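You operate a simulated robot arm through the tools that you are given. There is no shell and no other tool.

The job below is to be done with a simulated robot arm. You get a single attempt, and the scene is never put back.

Task
Cure the grey puck for 10 seconds in the grey lamp box.
Fine: wait for the green lamp; the puck stays inside, the hood shut, the box on.

The check looks at the end state, three seconds after you hand in, the way a careful person would. Anything else that was tipped, shoved, dropped, spilled or broken makes it a failure.

Robot
A 6-joint arm with a two-finger gripper, fixed in place. Base frame: the origin is at the foot of the arm, x ahead of it, y to its left, z up; the work surface is at about z = 0.78. Lengths are in m, angles in rad, forces in N, time in s.
It reaches about 1.298 m from its shoulder. Its first joint turns from -2.601 to 2.601 rad. Payload 1.57 kg.
Tool frame: the origin (TCP) lies between the finger pads and is the grasp point; the fingertips stand 0.021 m ahead of it; z points along the fingers, y is the line along which they close. Largest opening 0.07 m; the body of the gripper starts 0.05 m behind the TCP.
Orientation is that of the tool frame in the base frame, as a unit quaternion [w, x, y, z]. With the fingers straight down and closing along the base's y, the tool's x points along the base's -x, its y along +y and its z along -z.

Tools
- The arm moves only by the tool play_rows. Its argument "moves" is a list of rows, each a list of 7 numbers: the turn, a rotation vector about the tool's x, y, z in units of 60 degrees (1.0 is 60 degrees), then the shift along the tool's x, y, z in units of 100 mm (1.0 is 100 mm), then the opening, from 0 (shut) to 1 (fully open). In form: [[rx, ry, rz, x, y, z, gripper], ...]. A call has 1 to 20 rows; each row is the pose to reach, as a shift and turn from the pose commanded when the call began, along the tool's axes at that moment. A call with a number of a shift or a turn outside -1 to 1 is refused whole. A row lasts 0.2 s, in which the tool goes at most 0.05 m and 0.15 rad; a call with a longer step from one row to the next is refused whole, and so is a gripper value outside its range. Where a pose cannot be reached the arm comes as near as it can. A force on the tool above 50 N (or 10 N above the force at the start of the call, whichever is more), or a blocked arm, ends the call early, and 0.2 s more pass. Each finger halts on what it meets, pressing with about 30 N; the grip force reading is that of the motor and also rises with nothing between the fingers. The clock runs only during rows and for 0.2 s after the last one: add rows that repeat a pose to give the fingers time. It gives the time, the measured TCP pose, the force on the tool (base axes), the opening and the grip force at its end, in the units of the frame above (readings bear some noise), with the torque about the TCP (base axes, N m) and any sound that the robot's microphone picked up.
- Cameras (640 x 400 px; columns grow to the right, rows downward): "scene" is fixed at [0.4016, -0.5006, 1.5547]; the picture's right is [0.96, -0.29, 0.00], its down [-0.16, -0.53, -0.83] and it looks along [0.24, 0.80, -0.55] (base axes); focal length 343 px, centre (320, 200). "wrist" rides on the gripper at [0.079, 0.004, -0.081] in the tool frame; the picture's right is [-0.05, 1.00, 0.00], its down [-0.67, -0.04, -0.74] and it looks along [-0.74, -0.04, 0.67] (tool axes); focal length 256 px, centre (320, 200).
- camera(camera): a new picture of that camera. The clock stands still meanwhile.
- lift_body(by): slides the trunk up (or, below 0, down) by that many m; the arm rides with it, the base frame stays. It gives what a move gives, with no picture.
- measure_at(camera, pixels): there is no depth. For up to 12 entries [column, row, z] of the newest picture of that camera ("zoom" is the newest enlarged one), the place [x, y] in the base frame at which the ray of that pixel passes the height z, good to about 0.002 m. The clock stands still meanwhile.
- close_up(camera, box): a new picture of the part [left, top, right, bottom] of that camera's present view, enlarged. The clock stands still meanwhile.
- sign_off(): hands the job in; it is judged then, once.

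Leave the gripper open and the arm clear of the work at the hand-in unless told otherwise.

The tools are called after "Emit:" by a JSON object that holds its "op" and its "data". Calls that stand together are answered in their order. play_rows: Moves the arm, as the interface text tells. Its arguments: {"type":"object","properties":{"moves":{"type":"array","items":{"type":"array","items":{"type":"number"}}}},"required":["moves"]} The other tools are called the same way: lift_body (by) slides the trunk up or down; camera (camera) takes a picture; measure_at (camera, pixels) gives the place at which the rays of pixels pass given heights; close_up (camera, box) takes an enlarged picture of a part of a camera's view; sign_off () hands the job in.

At the start:

```text
clock: 0.0
tcp_pos: [0.5093, 0.4057, 1.2532]
ee_rot: [0.0, 0.0, 1.0, 0.0]
force: [-0.9, 0.8, 0.5]
torque: [0.02, 0.03, 0.01]
finger_gap: 0.0699
finger_force: 0.1
trunk travel left (down, up): [-0.934, 0.036]
```

scene: 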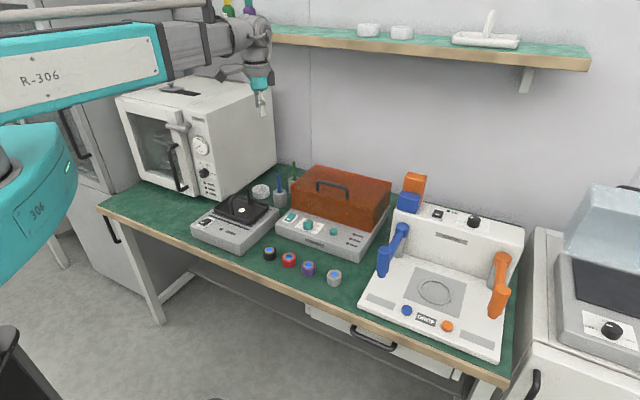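
wrist: 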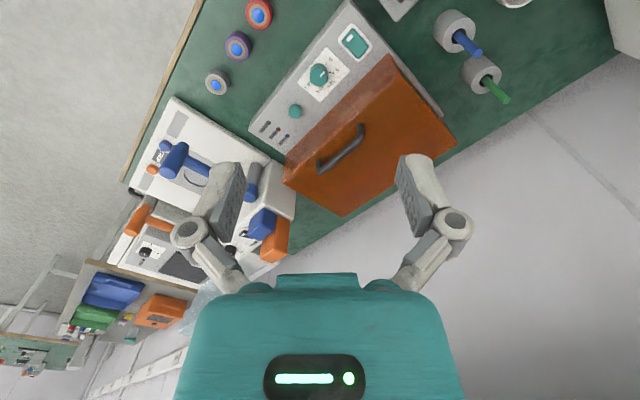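

I see a bench with several devices: a hooded box with an orange cover near (335,215), a black plate device near (238,220), a press near (440,280) and four pucks near (270-335, 255-278). I'll look at enlarged pictures first.

Emit:
{"op": "close_up", "data": {"camera": "scene", "box": [180, 150, 400, 290]}}

Emit:
{"op": "close_up", "data": {"camera": "scene", "box": [340, 160, 640, 370]}}

Emit:
{"op": "close_up", "data": {"camera": "scene", "box": [100, 60, 300, 200]}}

```text
2.86 times, centred on (290, 220) of scene
```

zoom: 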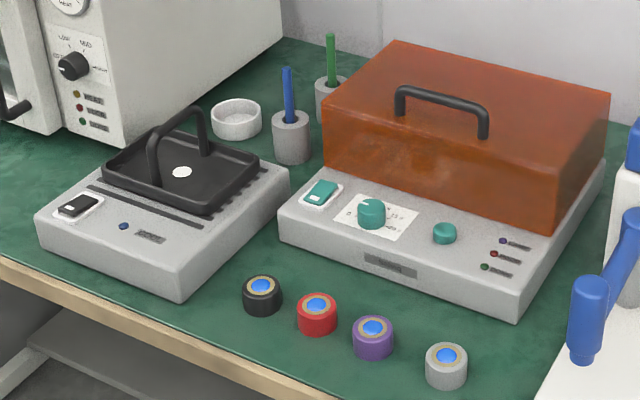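

```text
1.90 times, centred on (490, 265) of scene
```

zoom: 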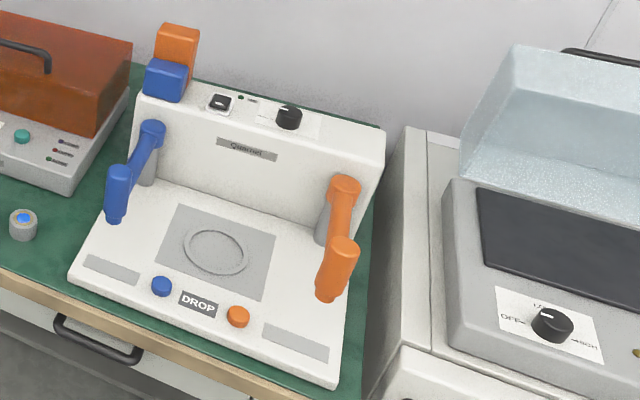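

```text
2.86 times, centred on (200, 130) of scene
```

zoom: 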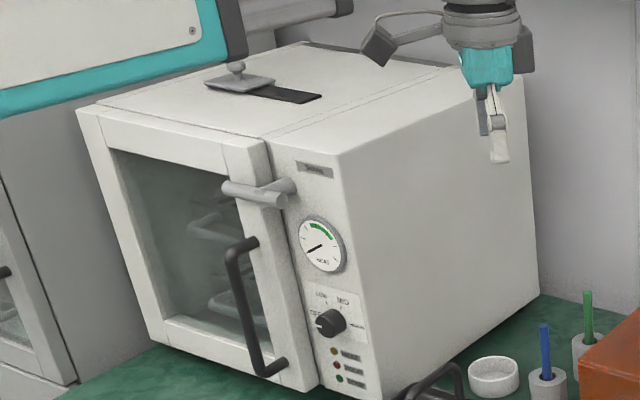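

The orange-hooded grey box has a teal rocker switch, a teal dial with a scale, a teal button and three small lamps. I'll enlarge the panel to read the labels.

Emit:
{"op": "close_up", "data": {"camera": "scene", "box": [274, 205, 334, 243]}}

Emit:
{"op": "close_up", "data": {"camera": "scene", "box": [320, 220, 380, 258]}}

Emit:
{"op": "close_up", "data": {"camera": "wrist", "box": [240, 0, 400, 150]}}

Emit:
{"op": "close_up", "data": {"camera": "scene", "box": [280, 150, 400, 230]}}

```text
10.53 times, centred on (304, 224) of scene
```

zoom: 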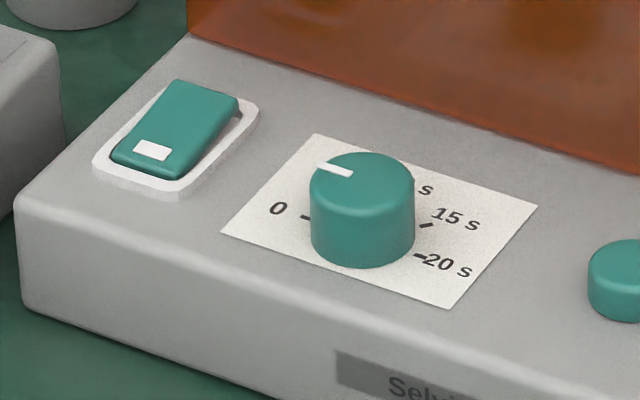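

```text
10.53 times, centred on (350, 239) of scene
```

zoom: 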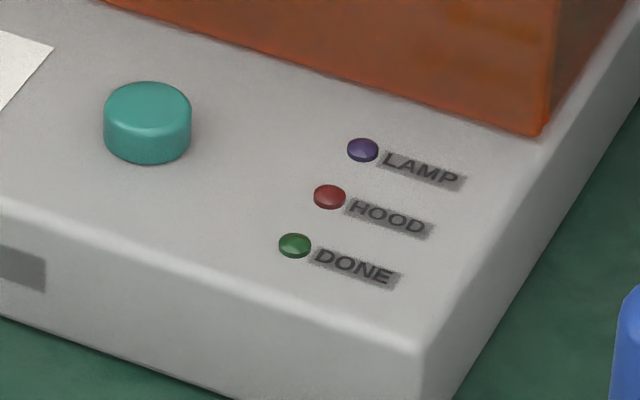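

```text
2.67 times, centred on (320, 75) of wrist
```

zoom: 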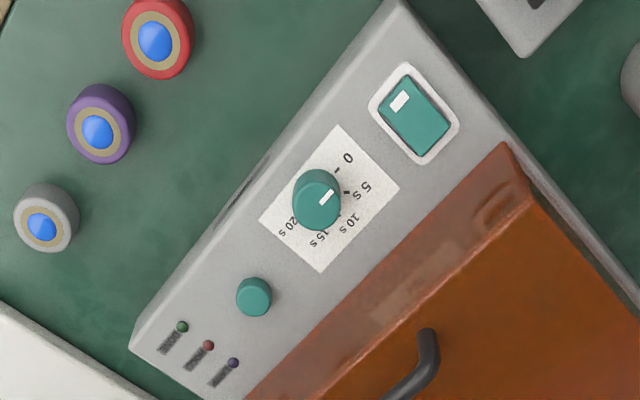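

```text
5.00 times, centred on (340, 190) of scene
```

zoom: 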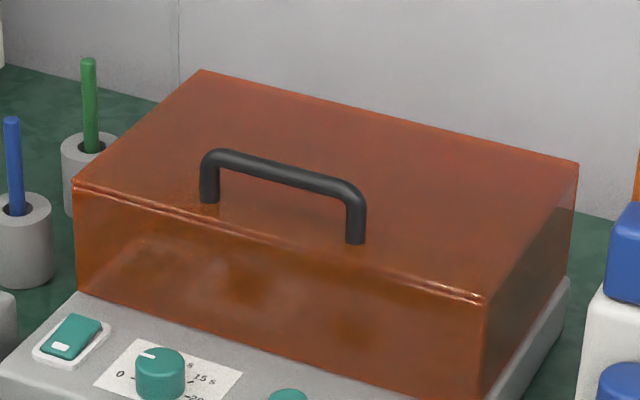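

The box reads: switch, dial 0/5/10/15/20 s (pointing at about 5 s), a round button, and lamps LAMP/HOOD/DONE. I'll take fresh full pictures and measure the key points.

Emit:
{"op": "camera", "data": {"camera": "scene"}}

Emit:
{"op": "camera", "data": {"camera": "wrist"}}

```text
taken
```

scene: 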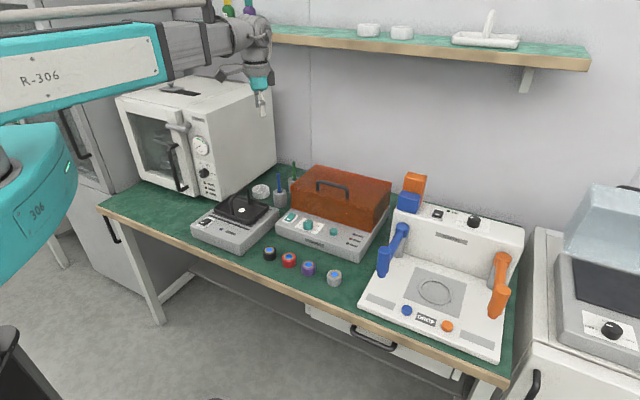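

```text
taken
```

wrist: 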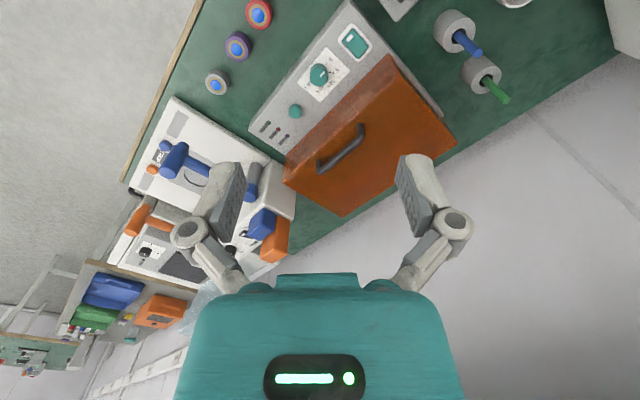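

I'll measure where the box's bottom corners, the pucks and box controls lie, at a few trial heights from both cameras, to find the heights by matching.

Emit:
{"op": "measure_at", "data": {"camera": "scene", "pixels": [[276, 235, 0.78], [358.5, 263, 0.78], [334.2, 282, 0.78], [334.2, 274, 0.8], [334.2, 274, 0.81], [308.5, 224, 0.84], [308.5, 224, 0.86], [334.5, 231, 0.84], [334.5, 231, 0.86], [317.6, 185, 0.96], [346, 192, 0.96], [376, 231, 0.84]]}}

Emit:
{"op": "measure_at", "data": {"camera": "wrist", "pixels": [[216, 83, 0.8], [216, 83, 0.81], [318.5, 76, 0.84], [318.5, 76, 0.86], [295, 111, 0.84], [295, 111, 0.86], [320, 167, 0.96], [361, 130, 0.96], [320, 167, 0.98], [361, 130, 0.98], [355, 43, 0.84], [258, 15, 0.8]]}}

```text
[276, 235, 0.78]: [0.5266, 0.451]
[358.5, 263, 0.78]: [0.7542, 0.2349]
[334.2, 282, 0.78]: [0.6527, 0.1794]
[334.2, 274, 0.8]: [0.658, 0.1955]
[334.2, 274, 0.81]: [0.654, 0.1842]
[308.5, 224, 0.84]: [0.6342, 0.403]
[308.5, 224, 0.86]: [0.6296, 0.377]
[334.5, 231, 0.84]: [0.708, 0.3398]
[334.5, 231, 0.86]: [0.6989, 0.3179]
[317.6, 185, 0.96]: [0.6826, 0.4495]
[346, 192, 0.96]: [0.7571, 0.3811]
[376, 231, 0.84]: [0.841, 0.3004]
```

```text
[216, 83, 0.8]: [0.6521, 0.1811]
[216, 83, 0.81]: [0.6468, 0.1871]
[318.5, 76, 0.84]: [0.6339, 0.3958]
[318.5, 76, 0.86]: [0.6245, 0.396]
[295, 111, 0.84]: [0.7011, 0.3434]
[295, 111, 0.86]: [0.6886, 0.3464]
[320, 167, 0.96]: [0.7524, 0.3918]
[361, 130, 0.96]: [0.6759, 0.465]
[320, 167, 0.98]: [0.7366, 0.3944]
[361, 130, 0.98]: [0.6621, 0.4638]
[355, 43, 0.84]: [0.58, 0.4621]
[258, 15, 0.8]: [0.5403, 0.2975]
```

Triangulating gives the puck near (0.65,0.185), dial near (0.632,0.396) with top z≈0.845, button near (0.705,0.342) and handle top z≈0.95. Next I measure the hood's corners.

Emit:
{"op": "measure_at", "data": {"camera": "scene", "pixels": [[291, 186.4, 0.9], [291, 186.4, 0.92], [373.4, 210, 0.9], [373.4, 210, 0.92], [316, 164, 0.9], [316, 164, 0.92], [392, 183, 0.9], [392, 183, 0.92], [291.6, 208, 0.82], [291.6, 208, 0.83], [372.8, 230, 0.82], [372.8, 230, 0.83]]}}

Emit:
{"op": "measure_at", "data": {"camera": "wrist", "pixels": [[388, 55, 0.9], [388, 55, 0.92], [284, 178, 0.9], [284, 178, 0.92], [456, 145, 0.9], [456, 145, 0.92], [342, 215, 0.9], [342, 215, 0.92], [340, 165, 0.82], [250, 127, 0.82], [345, 3, 0.82], [442, 116, 0.82]]}}

Emit:
{"op": "close_up", "data": {"camera": "wrist", "box": [240, 0, 480, 150]}}

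Emit:
{"op": "close_up", "data": {"camera": "wrist", "box": [240, 80, 480, 230]}}

```text
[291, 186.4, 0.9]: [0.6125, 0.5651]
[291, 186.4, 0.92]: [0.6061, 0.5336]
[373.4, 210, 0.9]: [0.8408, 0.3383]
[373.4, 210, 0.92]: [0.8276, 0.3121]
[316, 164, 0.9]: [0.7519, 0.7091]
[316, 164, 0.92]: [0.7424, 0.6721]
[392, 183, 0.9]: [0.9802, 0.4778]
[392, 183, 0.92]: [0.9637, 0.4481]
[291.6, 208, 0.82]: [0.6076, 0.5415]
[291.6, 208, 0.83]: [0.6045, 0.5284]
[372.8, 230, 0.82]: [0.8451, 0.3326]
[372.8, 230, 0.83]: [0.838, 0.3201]
```

```text
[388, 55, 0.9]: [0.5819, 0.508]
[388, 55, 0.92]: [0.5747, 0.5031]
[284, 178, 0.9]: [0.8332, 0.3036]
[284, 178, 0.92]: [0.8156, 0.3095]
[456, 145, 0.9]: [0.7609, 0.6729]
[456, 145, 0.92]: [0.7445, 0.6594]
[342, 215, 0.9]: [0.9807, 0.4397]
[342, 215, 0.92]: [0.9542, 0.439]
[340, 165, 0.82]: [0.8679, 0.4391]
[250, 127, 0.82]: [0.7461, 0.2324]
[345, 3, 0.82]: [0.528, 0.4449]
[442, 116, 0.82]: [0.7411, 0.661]
```

```text
2.67 times, centred on (360, 75) of wrist
```

zoom: 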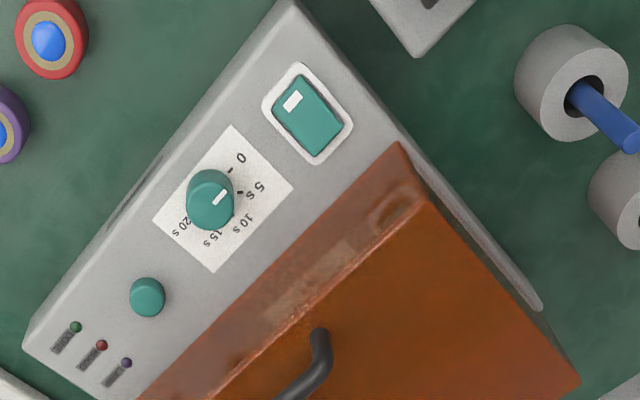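

```text
2.67 times, centred on (360, 155) of wrist
```

zoom: 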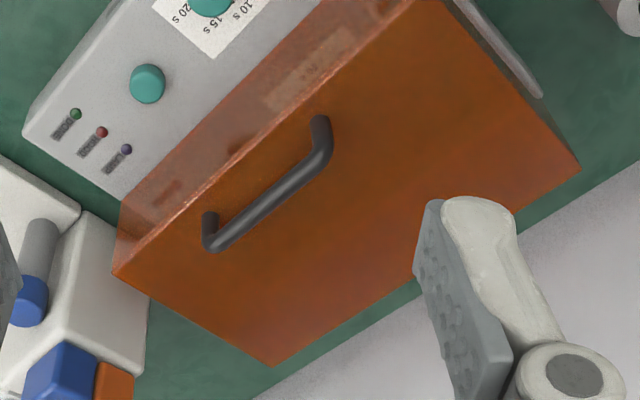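

Matching both views: hood top z≈0.92, hood depth ≈0.19 m, front edge of the box runs along about -43.5° and the handle sits near the front, so the hood should be hinged at the back. The dial seems to point at 0. I'll turn the tool to line up with the box and come lower for a better view.

Emit:
{"op": "play_rows", "data": {"moves": [[0, 0, -0.129, -0.1, -0.1, 0.16, 1], [0, 0, -0.258, -0.2, -0.2, 0.33, 1], [0, 0, -0.387, -0.3, -0.3, 0.5, 1], [0, 0, -0.516, -0.4, -0.4, 0.66, 1], [0, 0, -0.645, -0.5, -0.5, 0.83, 1], [0, 0, -0.775, -0.6, -0.6, 1.0, 1]]}}

```text
clock: 1.4
tcp_pos: [0.5682, 0.3481, 1.2533]
ee_rot: [0.001, -0.396, 0.918, -0.001]
force: [-0.1, -0.4, 0.0]
torque: [0.01, 0.0, -0.02]
finger_gap: 0.0699
finger_force: 0.2
out of reach, approached as far as the arm can: row 1, 2, 3, 4, 5, 6
trunk travel left (down, up): [-0.934, 0.036]
```

The height did not change: z = 1.25 is as low as the arm gets with the trunk this high. I'll look at the scene before lowering the trunk, to check what the arm would come near.

Emit:
{"op": "camera", "data": {"camera": "scene"}}

Emit:
{"op": "camera", "data": {"camera": "wrist"}}

Emit:
{"op": "measure_at", "data": {"camera": "scene", "pixels": [[205, 200, 0.78], [138, 182, 0.78], [118, 97, 1.1], [188, 122, 1.1], [275, 165, 0.78], [98, 205, 0.78], [510, 385, 0.78], [272, 95, 1.1], [192, 235, 0.78], [238, 253, 0.78], [100, 207, 0.78], [262, 42, 1.3]]}}

```text
taken
```

scene: 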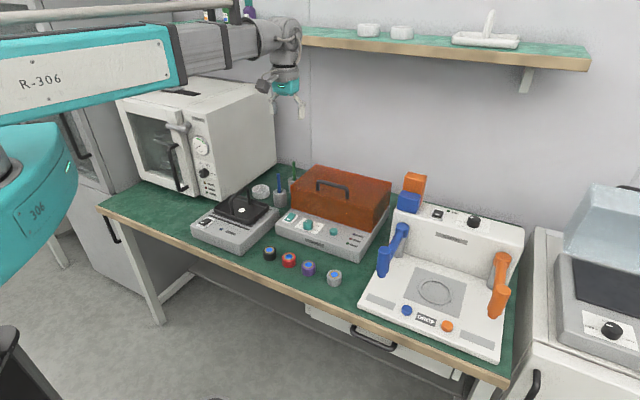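

```text
taken
```

wrist: 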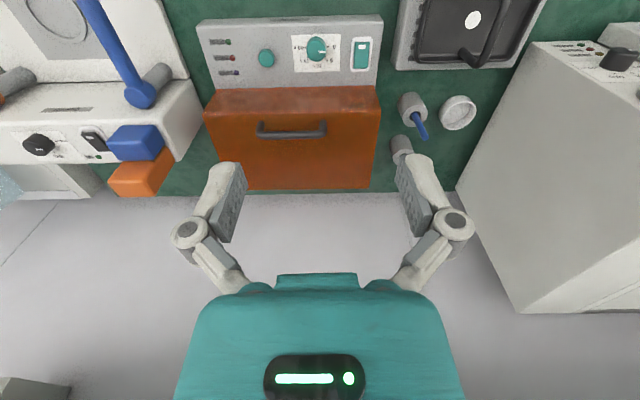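

```text
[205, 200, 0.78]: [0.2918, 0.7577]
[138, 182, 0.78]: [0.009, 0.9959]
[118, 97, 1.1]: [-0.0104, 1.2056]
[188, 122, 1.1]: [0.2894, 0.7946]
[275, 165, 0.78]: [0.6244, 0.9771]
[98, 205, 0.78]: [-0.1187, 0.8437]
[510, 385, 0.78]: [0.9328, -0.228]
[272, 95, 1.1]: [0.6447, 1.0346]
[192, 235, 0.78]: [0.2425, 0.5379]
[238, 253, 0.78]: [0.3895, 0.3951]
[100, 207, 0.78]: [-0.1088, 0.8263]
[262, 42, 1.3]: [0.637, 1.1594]
```

The path straight down below the gripper is clear: it sits in front of the lamp box and far from the oven. I'll lower the trunk by 0.2 m.

Emit:
{"op": "lift_body", "data": {"by": -0.2}}

```text
clock: 3.6
tcp_pos: [0.5692, 0.3486, 1.0529]
ee_rot: [0.0, -0.395, 0.918, 0.0]
force: [0.6, -0.6, 1.5]
torque: [-0.01, -0.01, 0.0]
finger_gap: 0.0698
finger_force: 0.1
trunk travel left (down, up): [-0.734, 0.236]
```

TCP is now at z = 1.053. I'll take pictures to see the state and the box controls from here.

Emit:
{"op": "camera", "data": {"camera": "scene"}}

Emit:
{"op": "camera", "data": {"camera": "wrist"}}

```text
taken
```

scene: 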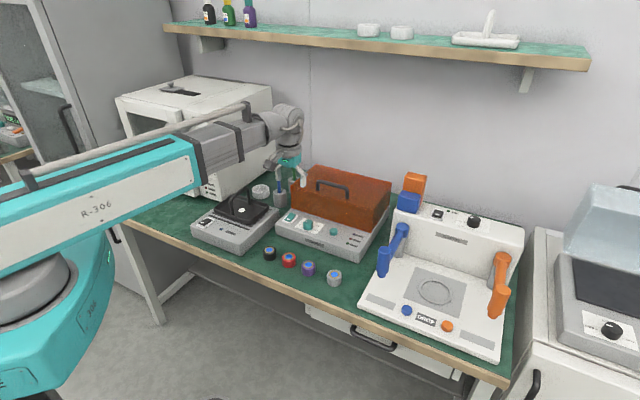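

```text
taken
```

wrist: 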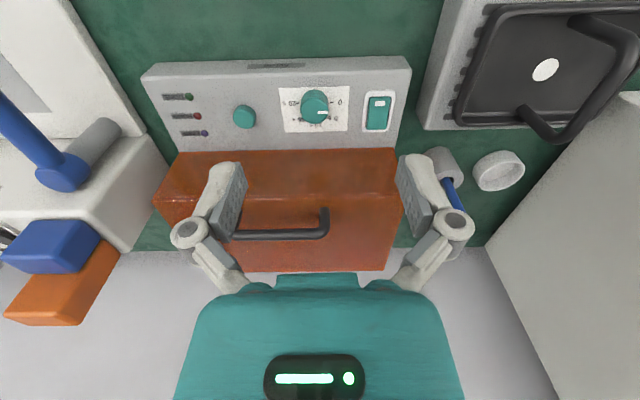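

I'll enlarge the panel area in the wrist view (240–410, 50–160).

Emit:
{"op": "close_up", "data": {"camera": "wrist", "box": [220, 60, 412, 180]}}

Emit:
{"op": "close_up", "data": {"camera": "wrist", "box": [270, 80, 350, 130]}}

Emit:
{"op": "measure_at", "data": {"camera": "wrist", "pixels": [[314, 105, 0.845], [314, 105, 0.835], [244, 116, 0.835], [244, 116, 0.84], [378, 112, 0.835], [230, 235, 0.95], [325, 232, 0.95], [142, 72, 0.82], [409, 58, 0.82], [178, 150, 0.82], [395, 147, 0.82], [230, 235, 0.945]]}}

```text
3.33 times, centred on (316, 120) of wrist
```

zoom: 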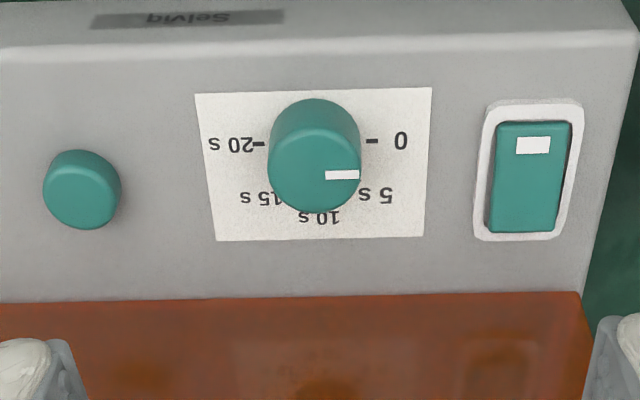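

```text
8.00 times, centred on (310, 105) of wrist
```

zoom: 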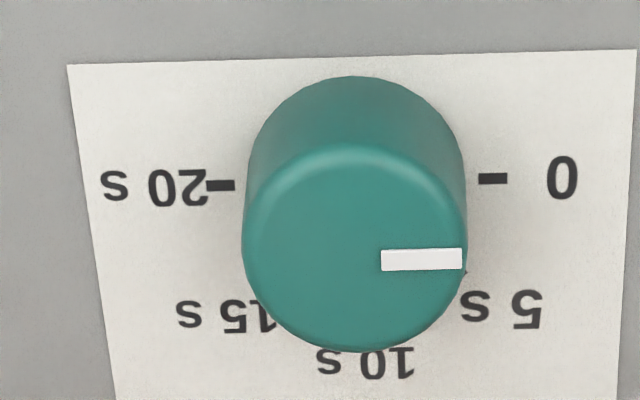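

```text
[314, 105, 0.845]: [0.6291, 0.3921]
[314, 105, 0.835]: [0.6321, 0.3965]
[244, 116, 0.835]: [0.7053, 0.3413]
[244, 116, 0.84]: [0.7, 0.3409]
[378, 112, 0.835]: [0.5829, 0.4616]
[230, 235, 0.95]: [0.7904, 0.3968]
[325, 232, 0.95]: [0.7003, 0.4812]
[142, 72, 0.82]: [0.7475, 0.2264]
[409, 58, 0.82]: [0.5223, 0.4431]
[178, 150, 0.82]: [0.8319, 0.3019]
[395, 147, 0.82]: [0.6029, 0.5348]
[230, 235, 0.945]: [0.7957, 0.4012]
```

The dial clearly points at 0, and 10 s lies at the back, a quarter turn clockwise from above. I'll triangulate the knob base and top, button and switch using both cameras.

Emit:
{"op": "measure_at", "data": {"camera": "wrist", "pixels": [[314.6, 102.9, 0.82], [314.6, 102.9, 0.83], [314.4, 111.2, 0.84], [314.4, 111.2, 0.85], [244.3, 118.5, 0.83], [244.3, 118.5, 0.84], [409, 58, 0.81], [142, 72, 0.81]]}}

Emit:
{"op": "measure_at", "data": {"camera": "scene", "pixels": [[308, 227.5, 0.82], [308, 227.5, 0.83], [308, 222.1, 0.84], [308, 222.1, 0.85], [334.3, 229.8, 0.83], [334.3, 229.8, 0.84]]}}

```text
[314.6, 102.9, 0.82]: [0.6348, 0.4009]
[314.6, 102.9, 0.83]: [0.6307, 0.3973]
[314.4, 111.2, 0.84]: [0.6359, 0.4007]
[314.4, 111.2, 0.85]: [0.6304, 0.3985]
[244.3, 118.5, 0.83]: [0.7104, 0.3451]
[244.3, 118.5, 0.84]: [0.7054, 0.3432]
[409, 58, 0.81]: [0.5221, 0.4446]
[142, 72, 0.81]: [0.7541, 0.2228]
```

```text
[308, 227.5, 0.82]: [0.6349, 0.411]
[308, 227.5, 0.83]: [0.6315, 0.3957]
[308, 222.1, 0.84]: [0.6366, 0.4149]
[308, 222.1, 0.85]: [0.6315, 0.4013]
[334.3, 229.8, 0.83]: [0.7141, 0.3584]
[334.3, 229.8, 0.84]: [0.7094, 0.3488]
```

Panel surface is z≈0.828, knob centre (0.632,0.398), top 0.85; button about (0.705,0.343). I'll move over the knob and try lowering to see what the reach allows.

Emit:
{"op": "play_rows", "data": {"moves": [[0, 0, 0, -0.2, -0.03, 0.1, 1], [0, 0, 0, -0.4, -0.06, 0.25, 1], [0, 0, 0, -0.6, -0.09, 0.4, 1], [0, 0, 0, -0.79, -0.116, 0.55, 1]]}}

```text
clock: 4.6
tcp_pos: [0.6342, 0.3979, 1.053]
ee_rot: [-0.001, -0.395, 0.919, 0.0]
force: [-0.2, 0.9, -0.1]
torque: [0.01, 0.02, 0.0]
finger_gap: 0.07
finger_force: 0.0
out of reach, approached as far as the arm can: row 1, 2, 3, 4
trunk travel left (down, up): [-0.734, 0.236]
```

It can't go below z = 1.053 at this trunk height, so the trunk sets the floor. TCP is now over the knob; I'll lower the trunk by 0.14 m (to z≈0.913, still above the knob at 0.85).

Emit:
{"op": "lift_body", "data": {"by": -0.14}}

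Emit:
{"op": "camera", "data": {"camera": "wrist"}}

Emit:
{"op": "camera", "data": {"camera": "scene"}}

```text
clock: 6.2
tcp_pos: [0.6333, 0.3963, 0.9128]
ee_rot: [0.0, -0.395, 0.919, -0.001]
force: [-0.2, 0.2, 0.1]
torque: [0.01, 0.0, -0.03]
finger_gap: 0.0699
finger_force: 0.0
trunk travel left (down, up): [-0.594, 0.376]
```

```text
taken
```

wrist: 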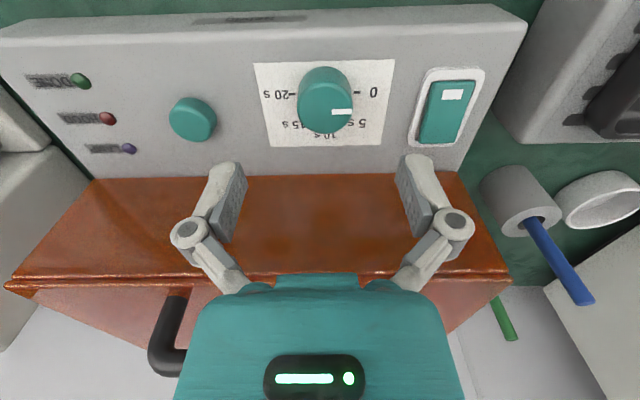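

```text
taken
```

scene: 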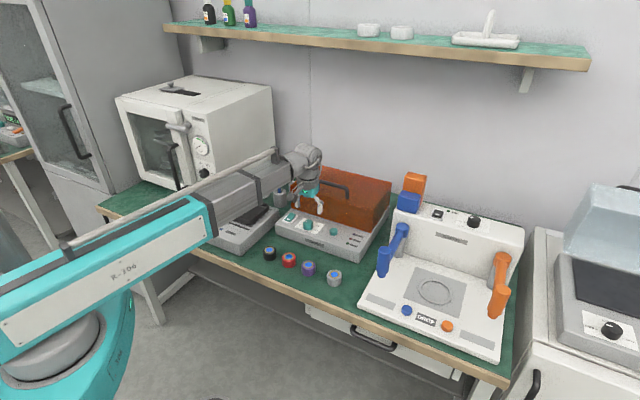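

The knob is between the fingers from above. Before going lower I'll check how high the arm's links run over the bench edge, using points along the link's lower edge (213,240) and (262,205).

Emit:
{"op": "measure_at", "data": {"camera": "scene", "pixels": [[213, 240, 0.85], [213, 240, 0.95], [213, 240, 1.05], [213, 240, 1.15], [262, 200, 0.85], [262, 200, 0.95], [262, 200, 1.05], [262, 200, 1.15], [100, 310, 0.85], [100, 310, 0.95], [100, 310, 1.05], [100, 310, 0.75]]}}

```text
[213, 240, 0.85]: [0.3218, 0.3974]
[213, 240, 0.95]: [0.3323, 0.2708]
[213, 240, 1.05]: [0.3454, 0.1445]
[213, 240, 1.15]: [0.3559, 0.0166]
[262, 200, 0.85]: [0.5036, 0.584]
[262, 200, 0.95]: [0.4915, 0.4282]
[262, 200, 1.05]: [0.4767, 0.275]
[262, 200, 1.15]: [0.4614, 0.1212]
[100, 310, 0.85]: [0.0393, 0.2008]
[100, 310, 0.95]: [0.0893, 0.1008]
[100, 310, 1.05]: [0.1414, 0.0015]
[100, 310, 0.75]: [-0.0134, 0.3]
```

The link's underside runs at z≈1.0, well clear of the bench. I'll refine the knob centre from this close view.

Emit:
{"op": "close_up", "data": {"camera": "wrist", "box": [246, 50, 406, 150]}}

```text
4.00 times, centred on (326, 100) of wrist
```

zoom: 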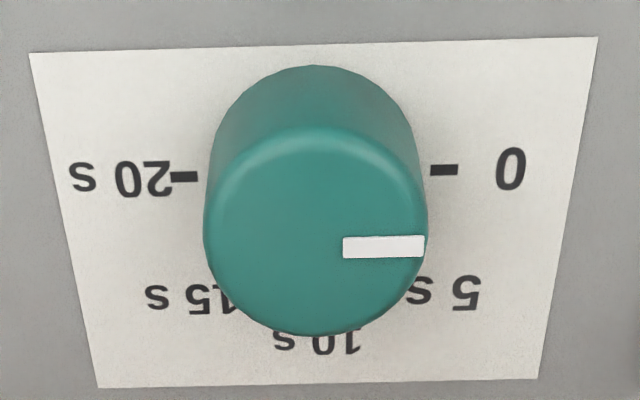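

Emit:
{"op": "measure_at", "data": {"camera": "zoom", "pixels": [[315, 172, 0.828], [315, 172, 0.825], [316, 235, 0.85], [316, 235, 0.845], [204, 225, 0.847], [428, 225, 0.847]]}}

```text
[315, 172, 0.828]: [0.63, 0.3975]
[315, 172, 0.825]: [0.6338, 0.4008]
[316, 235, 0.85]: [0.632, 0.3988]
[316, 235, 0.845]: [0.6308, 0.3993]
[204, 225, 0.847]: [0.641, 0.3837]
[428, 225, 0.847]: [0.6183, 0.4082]
```

The knob centre is (0.631,0.398), diameter ≈0.034. I'll shift the tool slightly sideways, then lower the trunk 0.06 m so the fingertips stop just above the panel.

Emit:
{"op": "play_rows", "data": {"moves": [[0, 0, 0, 0.0, 0.015, 0, 1]]}}

Emit:
{"op": "lift_body", "data": {"by": -0.06}}

```text
clock: 6.6
tcp_pos: [0.6323, 0.3961, 0.912]
ee_rot: [0.0, -0.395, 0.919, 0.0]
force: [0.1, 1.1, 0.6]
torque: [0.0, -0.01, 0.02]
finger_gap: 0.07
finger_force: 0.1
trunk travel left (down, up): [-0.594, 0.376]
```

```text
clock: 7.6
tcp_pos: [0.6311, 0.3957, 0.8538]
ee_rot: [0.0, -0.394, 0.919, 0.0]
force: [0.4, 0.4, 0.0]
torque: [-0.01, -0.05, 0.03]
finger_gap: 0.07
finger_force: 0.0
trunk travel left (down, up): [-0.534, 0.436]
```

The fingertips are around the knob without touching (forces near zero). Now I close the fingers on the knob.

Emit:
{"op": "play_rows", "data": {"moves": [[0, 0, 0, 0, 0, 0, 0.3], [0, 0, 0, 0, 0, 0, 0.3], [0, 0, 0, 0, 0, 0, 0.3], [0, 0, 0, 0, 0, 0, 0.3]]}}

Emit:
{"op": "camera", "data": {"camera": "wrist"}}

```text
clock: 8.6
tcp_pos: [0.6305, 0.3971, 0.8536]
ee_rot: [-0.001, -0.394, 0.919, 0.001]
force: [-8.3, 10.8, 6.0]
torque: [0.36, 0.55, -0.03]
finger_gap: 0.0337
finger_force: 31.6
trunk travel left (down, up): [-0.534, 0.436]
```

```text
taken
```

wrist: 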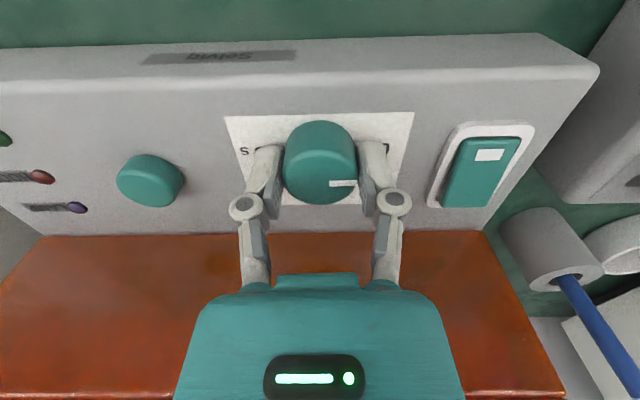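

The fingers hold the knob (gap 0.0337, 32 N), with a small side load of about 13 N along the tool's +y. I'll nudge 1 mm that way and turn 45° clockwise.

Emit:
{"op": "play_rows", "data": {"moves": [[0, 0, 0.0, 0, 0.01, 0, 0.3], [0, 0, 0.125, 0, 0.01, 0, 0.3], [0, 0, 0.25, 0, 0.01, 0, 0.3], [0, 0, 0.375, 0, 0.01, 0, 0.3], [0, 0, 0.5, 0, 0.01, 0, 0.3], [0, 0, 0.625, 0, 0.01, 0, 0.3], [0, 0, 0.75, 0, 0.01, 0, 0.3]]}}

Emit:
{"op": "close_up", "data": {"camera": "wrist", "box": [200, 80, 440, 230]}}

```text
clock: 10.2
tcp_pos: [0.6314, 0.3975, 0.8537]
ee_rot: [0.002, -0.012, 1.0, 0.0]
force: [-4.2, 6.4, 8.3]
torque: [-0.13, -0.21, 0.04]
finger_gap: 0.0338
finger_force: 31.7
trunk travel left (down, up): [-0.534, 0.436]
```

```text
2.67 times, centred on (320, 155) of wrist
```

zoom: 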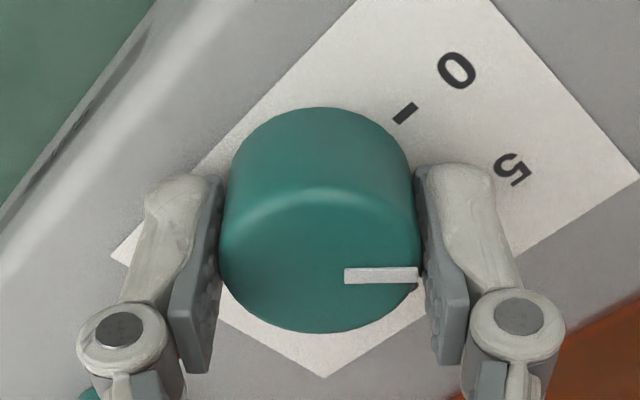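

The pointer followed the gripper and is now at 5 s. Another 45° clockwise brings it to 10 s.

Emit:
{"op": "play_rows", "data": {"moves": [[0, 0, 0.125, 0, 0, 0, 0.3], [0, 0, 0.25, 0, 0, 0, 0.3], [0, 0, 0.375, 0, 0, 0, 0.3], [0, 0, 0.5, 0, 0, 0, 0.3], [0, 0, 0.625, 0, 0, 0, 0.3], [0, 0, 0.75, 0, 0, 0, 0.3], [0, 0, 0.75, 0, 0, 0, 0.3]]}}

Emit:
{"op": "close_up", "data": {"camera": "wrist", "box": [200, 80, 440, 230]}}

Emit:
{"op": "close_up", "data": {"camera": "scene", "box": [264, 185, 394, 265]}}

```text
clock: 11.8
tcp_pos: [0.6303, 0.3958, 0.8532]
ee_rot: [0.001, 0.372, 0.928, 0.0]
force: [-5.0, -3.7, 1.7]
torque: [-0.27, 0.1, 0.0]
finger_gap: 0.0337
finger_force: 31.7
trunk travel left (down, up): [-0.534, 0.436]
```

```text
2.67 times, centred on (320, 155) of wrist
```

zoom: 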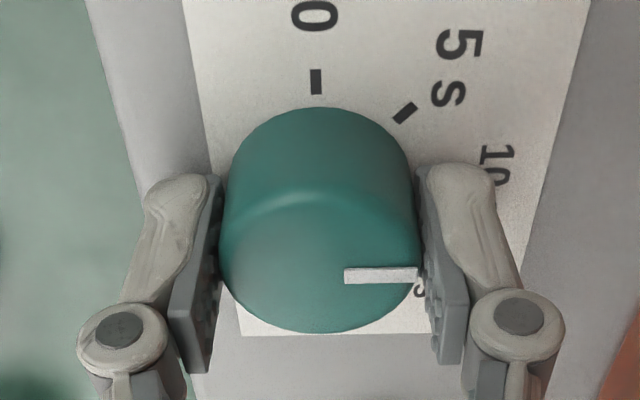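

```text
4.92 times, centred on (329, 225) of scene
```

zoom: 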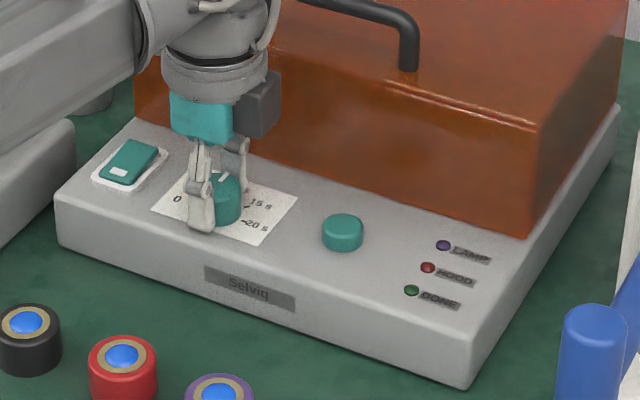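

The dial now points to 10 s (turned 90.1°). I'll open the fingers and rise 0.1 m straight up.

Emit:
{"op": "play_rows", "data": {"moves": [[0, 0, 0, 0, 0, 0, 1], [0, 0, 0, 0, 0, 0, 1], [0, 0, 0, 0, 0, 0, 1], [0, 0, 0, 0, 0, 0, 1], [0, 0, 0, 0, 0, -0.2, 1], [0, 0, 0, 0, 0, -0.5, 1], [0, 0, 0, 0, 0, -0.75, 1], [0, 0, 0, 0, 0, -1, 1]]}}

Emit:
{"op": "camera", "data": {"camera": "wrist"}}

Emit:
{"op": "close_up", "data": {"camera": "scene", "box": [264, 165, 394, 265]}}

```text
clock: 13.6
tcp_pos: [0.6304, 0.3963, 0.8525]
ee_rot: [0.0, 0.371, 0.929, 0.001]
force: [0.2, -0.6, -0.4]
torque: [0.01, -0.01, 0.01]
finger_gap: 0.0702
finger_force: 0.0
out of reach, approached as far as the arm can: row 5, 6, 7, 8
trunk travel left (down, up): [-0.534, 0.436]
```

```text
taken
```

wrist: 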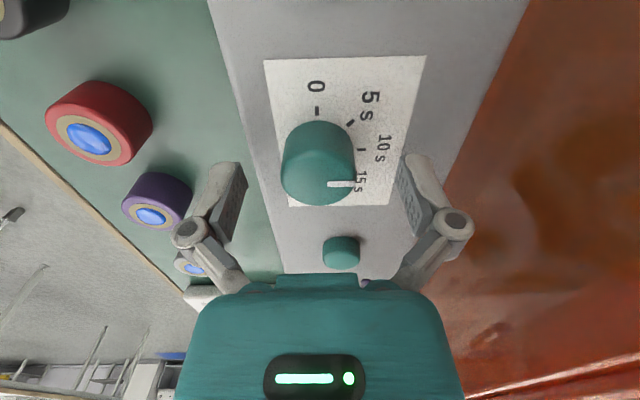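

```text
4.00 times, centred on (329, 215) of scene
```

zoom: 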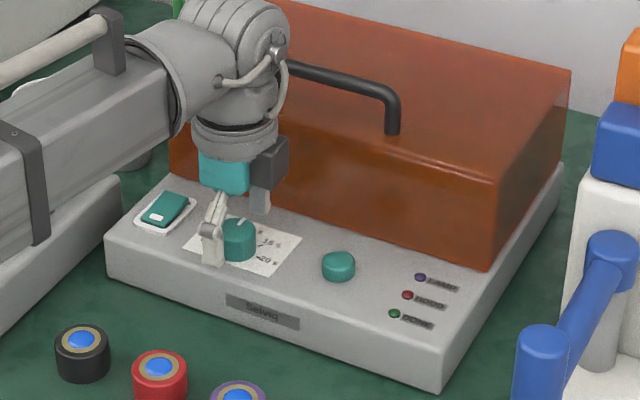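

Commanding z has no effect; this arm keeps its height and only the trunk changes it (or tilting the tool). The dial shows 10 s. I'll raise the trunk 0.22 m to clear the knob and get an overview.

Emit:
{"op": "lift_body", "data": {"by": 0.22}}

Emit:
{"op": "camera", "data": {"camera": "wrist"}}

Emit:
{"op": "camera", "data": {"camera": "scene"}}

```text
clock: 16.0
tcp_pos: [0.6311, 0.3969, 1.0718]
ee_rot: [0.0, 0.371, 0.929, 0.0]
force: [0.1, 0.2, 0.4]
torque: [0.02, 0.01, -0.02]
finger_gap: 0.07
finger_force: 0.1
trunk travel left (down, up): [-0.754, 0.216]
```

```text
taken
```

wrist: 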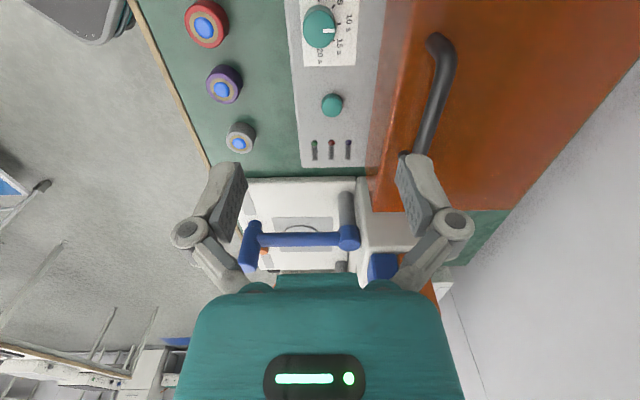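

```text
taken
```

scene: 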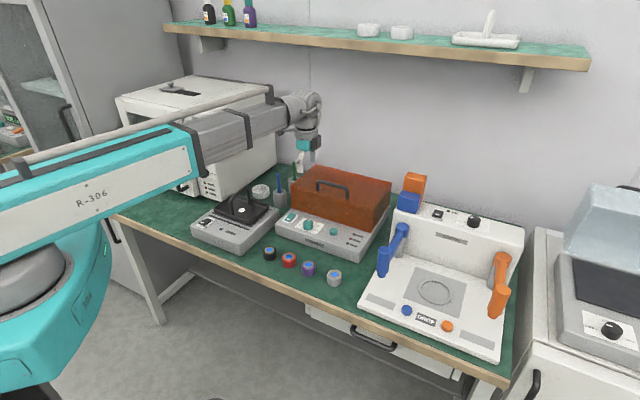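

I'll enlarge the handle in both views to locate its bar and its legs accurately.

Emit:
{"op": "close_up", "data": {"camera": "wrist", "box": [360, 10, 520, 190]}}

Emit:
{"op": "close_up", "data": {"camera": "scene", "box": [300, 165, 380, 215]}}

```text
2.22 times, centred on (440, 100) of wrist
```

zoom: 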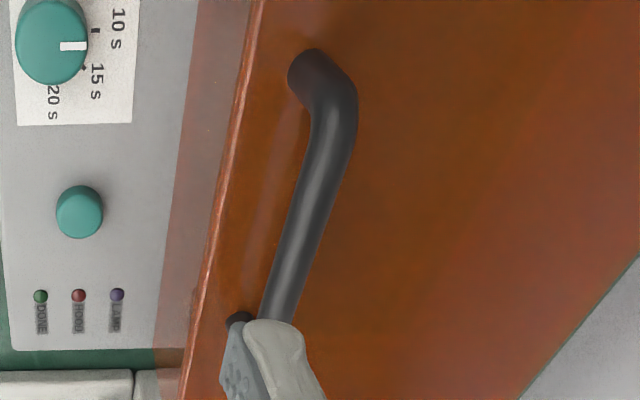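

```text
8.00 times, centred on (340, 190) of scene
```

zoom: 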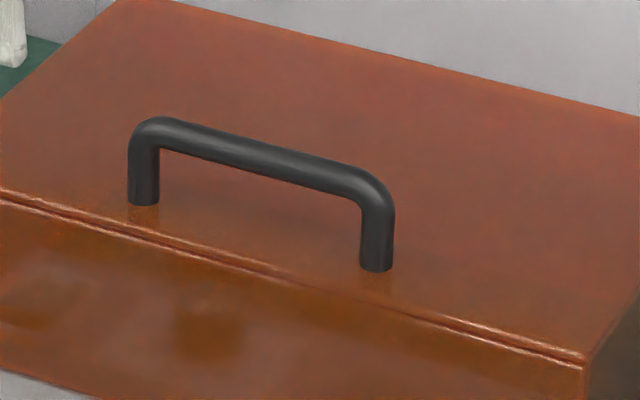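

Emit:
{"op": "measure_at", "data": {"camera": "zoom", "pixels": [[144, 200, 0.92], [144, 200, 0.925], [377, 266, 0.92], [377, 266, 0.925], [144, 132, 0.955], [377, 195, 0.955], [144, 132, 0.96], [377, 195, 0.96], [586, 362, 0.92], [586, 362, 0.925]]}}

Emit:
{"op": "measure_at", "data": {"camera": "wrist", "pixels": [[435, 39.5, 0.92], [435, 39.5, 0.93], [448, 51, 0.955], [448, 51, 0.965], [424, 140, 0.955], [424, 140, 0.965], [404, 156, 0.92], [404, 156, 0.93], [371.6, 182, 0.92], [371.6, 182, 0.93]]}}

```text
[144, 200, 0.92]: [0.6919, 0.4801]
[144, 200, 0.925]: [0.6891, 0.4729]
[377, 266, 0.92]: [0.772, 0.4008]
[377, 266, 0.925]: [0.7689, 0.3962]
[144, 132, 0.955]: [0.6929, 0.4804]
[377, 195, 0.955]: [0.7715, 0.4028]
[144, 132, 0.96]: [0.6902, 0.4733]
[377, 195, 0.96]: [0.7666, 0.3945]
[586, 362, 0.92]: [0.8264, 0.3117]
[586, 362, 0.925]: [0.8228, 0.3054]
```

```text
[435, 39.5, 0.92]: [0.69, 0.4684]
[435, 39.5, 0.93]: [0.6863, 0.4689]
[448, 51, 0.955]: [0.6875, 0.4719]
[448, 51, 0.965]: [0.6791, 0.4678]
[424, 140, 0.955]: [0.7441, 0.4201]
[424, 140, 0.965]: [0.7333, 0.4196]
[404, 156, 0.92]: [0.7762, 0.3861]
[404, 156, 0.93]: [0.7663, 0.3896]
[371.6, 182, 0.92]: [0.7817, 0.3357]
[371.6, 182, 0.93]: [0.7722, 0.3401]
```

The handle bar runs from about (0.690,0.474) to (0.769,0.397) at z≈0.957, 12 mm thick and ~35 mm above the hood top, 20 mm behind the hood's front; so it should hinge at the back. I plan to hook the bar with the tool tilted forward 45°. First a small test tilt of 15° to see how the arm handles it.

Emit:
{"op": "play_rows", "data": {"moves": [[-0.125, 0, 0, 0, 0, 0, 1], [-0.25, 0, 0, 0, 0, 0, 1]]}}

```text
clock: 16.6
tcp_pos: [0.6314, 0.3963, 1.0781]
ee_rot: [0.049, 0.367, 0.921, 0.123]
force: [-0.2, 1.2, 0.7]
torque: [-0.01, -0.01, 0.01]
finger_gap: 0.0701
finger_force: 0.0
out of reach, approached as far as the arm can: row 2
trunk travel left (down, up): [-0.754, 0.216]
```

Good: it tilts about the TCP and just rises a little (wrist-to-TCP ≈0.185 m). I continue the tilt to 45°.

Emit:
{"op": "play_rows", "data": {"moves": [[-0.125, 0, 0, 0, 0, 0, 1], [-0.25, 0, 0, 0, 0, 0, 1], [-0.375, 0, 0, 0, 0, 0, 1], [-0.5, 0, 0, 0, 0, 0, 1]]}}

Emit:
{"op": "camera", "data": {"camera": "wrist"}}

Emit:
{"op": "camera", "data": {"camera": "scene"}}

```text
clock: 17.6
tcp_pos: [0.6309, 0.396, 1.1274]
ee_rot: [0.142, 0.342, 0.858, 0.356]
force: [-0.1, 0.6, -1.1]
torque: [-0.03, 0.05, 0.0]
finger_gap: 0.0699
finger_force: 0.1
out of reach, approached as far as the arm can: row 1, 2, 3, 4
trunk travel left (down, up): [-0.754, 0.216]
```

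```text
taken
```

wrist: 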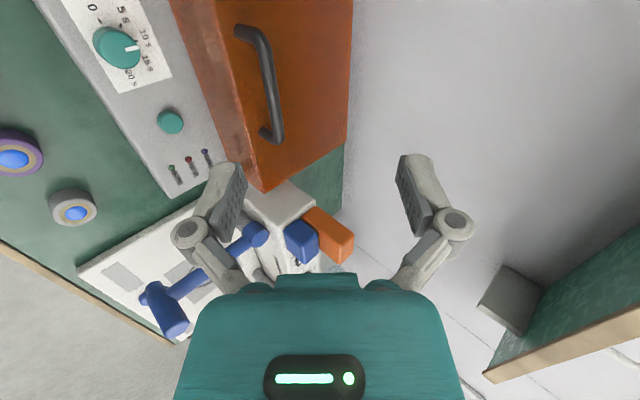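

```text
taken
```

scene: 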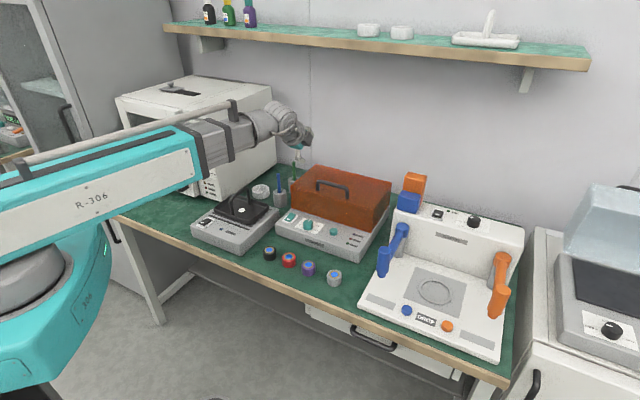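

The tool now points 45° forward-down with the fingers closing in the vertical plane. I'll move level to about (0.6985,0.4028), 45 mm in front of the bar's middle, and narrow the fingers to 45 mm.

Emit:
{"op": "play_rows", "data": {"moves": [[0, 0, 0, -0.15, 0.12, 0.12, 0.64], [0, 0, 0, -0.3, 0.24, 0.24, 0.64], [0, 0, 0, -0.444, 0.363, 0.363, 0.64], [0, 0, 0, -0.444, 0.363, 0.363, 0.64]]}}

Emit:
{"op": "camera", "data": {"camera": "wrist"}}

```text
clock: 18.6
tcp_pos: [0.6982, 0.4021, 1.1271]
ee_rot: [0.142, 0.342, 0.858, 0.356]
force: [0.0, 0.9, 0.9]
torque: [0.02, -0.02, 0.0]
finger_gap: 0.0449
finger_force: 0.0
trunk travel left (down, up): [-0.754, 0.216]
```

```text
taken
```

wrist: 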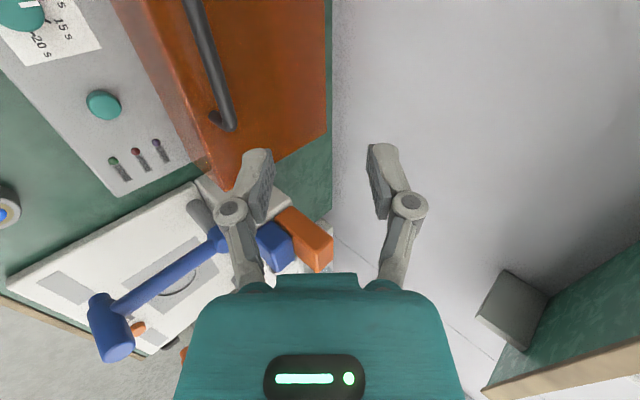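

TCP is at (0.698,0.402,1.127), no reach warning. I'll lower the trunk 0.10 m and look again before the last part.

Emit:
{"op": "lift_body", "data": {"by": -0.1}}

Emit:
{"op": "camera", "data": {"camera": "wrist"}}

Emit:
{"op": "close_up", "data": {"camera": "scene", "box": [270, 120, 400, 220]}}

```text
clock: 19.9
tcp_pos: [0.6995, 0.4025, 1.0276]
ee_rot: [0.142, 0.342, 0.858, 0.357]
force: [0.9, -0.6, 0.5]
torque: [0.02, 0.02, 0.0]
finger_gap: 0.0447
finger_force: 0.2
trunk travel left (down, up): [-0.654, 0.316]
```

```text
taken
```

wrist: 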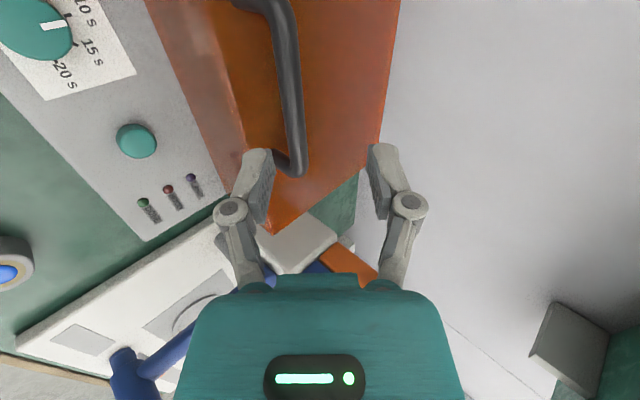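

```text
4.00 times, centred on (335, 170) of scene
```

zoom: 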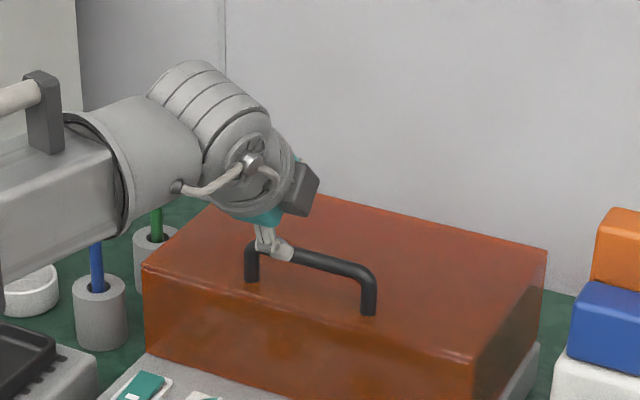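

The bar shows between the fingers' heights as expected. I'll check the bar line with this nearer view at (287,80) and (297,140), for a few heights.

Emit:
{"op": "measure_at", "data": {"camera": "wrist", "pixels": [[287, 80, 0.957], [297, 140, 0.957], [287, 80, 0.952], [297, 140, 0.952], [287, 80, 0.962], [297, 140, 0.962]]}}

```text
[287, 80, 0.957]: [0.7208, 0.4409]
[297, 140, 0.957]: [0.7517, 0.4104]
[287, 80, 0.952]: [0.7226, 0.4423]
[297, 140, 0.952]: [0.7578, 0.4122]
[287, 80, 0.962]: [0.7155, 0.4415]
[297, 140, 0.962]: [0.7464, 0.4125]
```

The bar line agrees within about 2 mm. Now the last 55 mm down, to TCP z≈0.972, with the fingertips still in front of the bar.

Emit:
{"op": "lift_body", "data": {"by": -0.055}}

Emit:
{"op": "camera", "data": {"camera": "wrist"}}

Emit:
{"op": "close_up", "data": {"camera": "scene", "box": [280, 150, 380, 220]}}

```text
clock: 20.9
tcp_pos: [0.6976, 0.4032, 0.972]
ee_rot: [0.142, 0.342, 0.858, 0.356]
force: [-0.1, 0.3, -0.3]
torque: [0.01, 0.0, 0.0]
finger_gap: 0.0446
finger_force: 0.1
trunk travel left (down, up): [-0.599, 0.371]
```

```text
taken
```

wrist: 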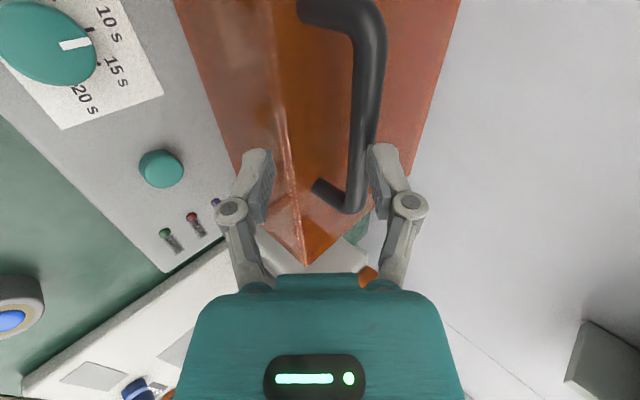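

```text
5.71 times, centred on (330, 185) of scene
```

zoom: 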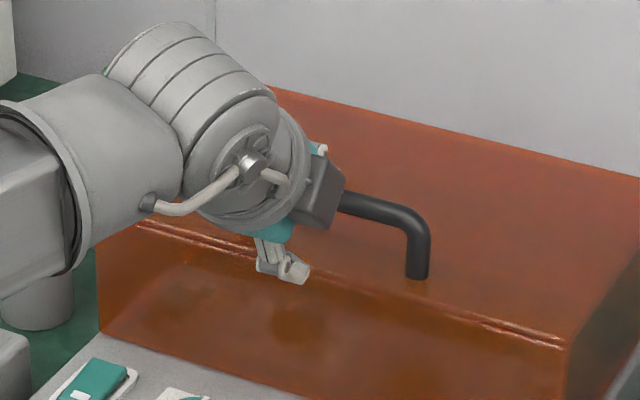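

The bar lies about 43 mm ahead and 24 mm toward the upper finger. Moving level 47 mm forward should bring it between the fingers, near the lower one. I go slowly.

Emit:
{"op": "play_rows", "data": {"moves": [[0, 0, 0, 0, 0.07, 0.07, 0.64], [0, 0, 0, 0, 0.14, 0.14, 0.64], [0, 0, 0, 0, 0.21, 0.21, 0.64], [0, 0, 0, 0, 0.28, 0.28, 0.64], [0, 0, 0, 0, 0.332, 0.332, 0.64]]}}

Emit:
{"op": "camera", "data": {"camera": "wrist"}}

Emit:
{"op": "close_up", "data": {"camera": "scene", "box": [280, 150, 380, 220]}}

```text
clock: 22.1
tcp_pos: [0.7311, 0.4377, 0.9726]
ee_rot: [0.142, 0.343, 0.858, 0.356]
force: [-0.2, 0.1, 0.1]
torque: [-0.03, -0.01, 0.01]
finger_gap: 0.0449
finger_force: 0.1
trunk travel left (down, up): [-0.599, 0.371]
```

```text
taken
```

wrist: 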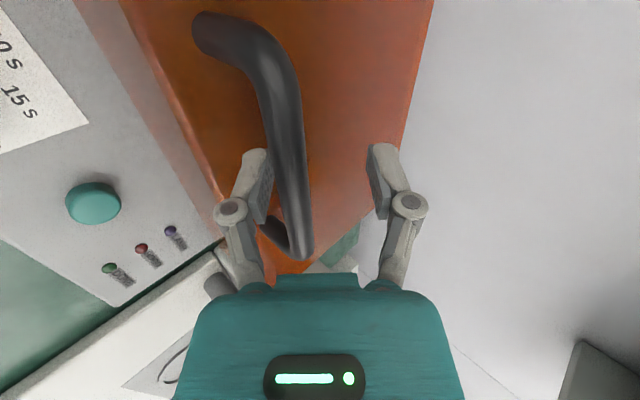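

```text
5.71 times, centred on (330, 185) of scene
```

zoom: 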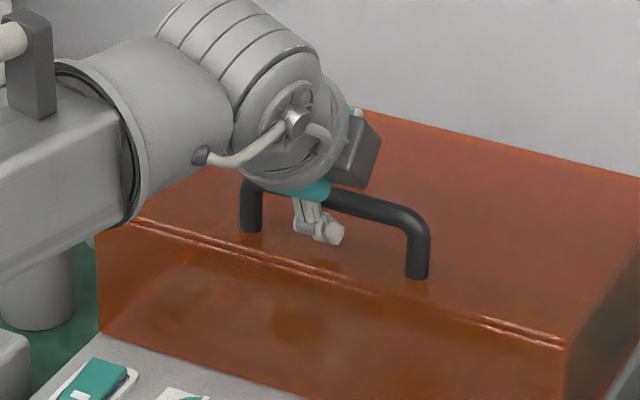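

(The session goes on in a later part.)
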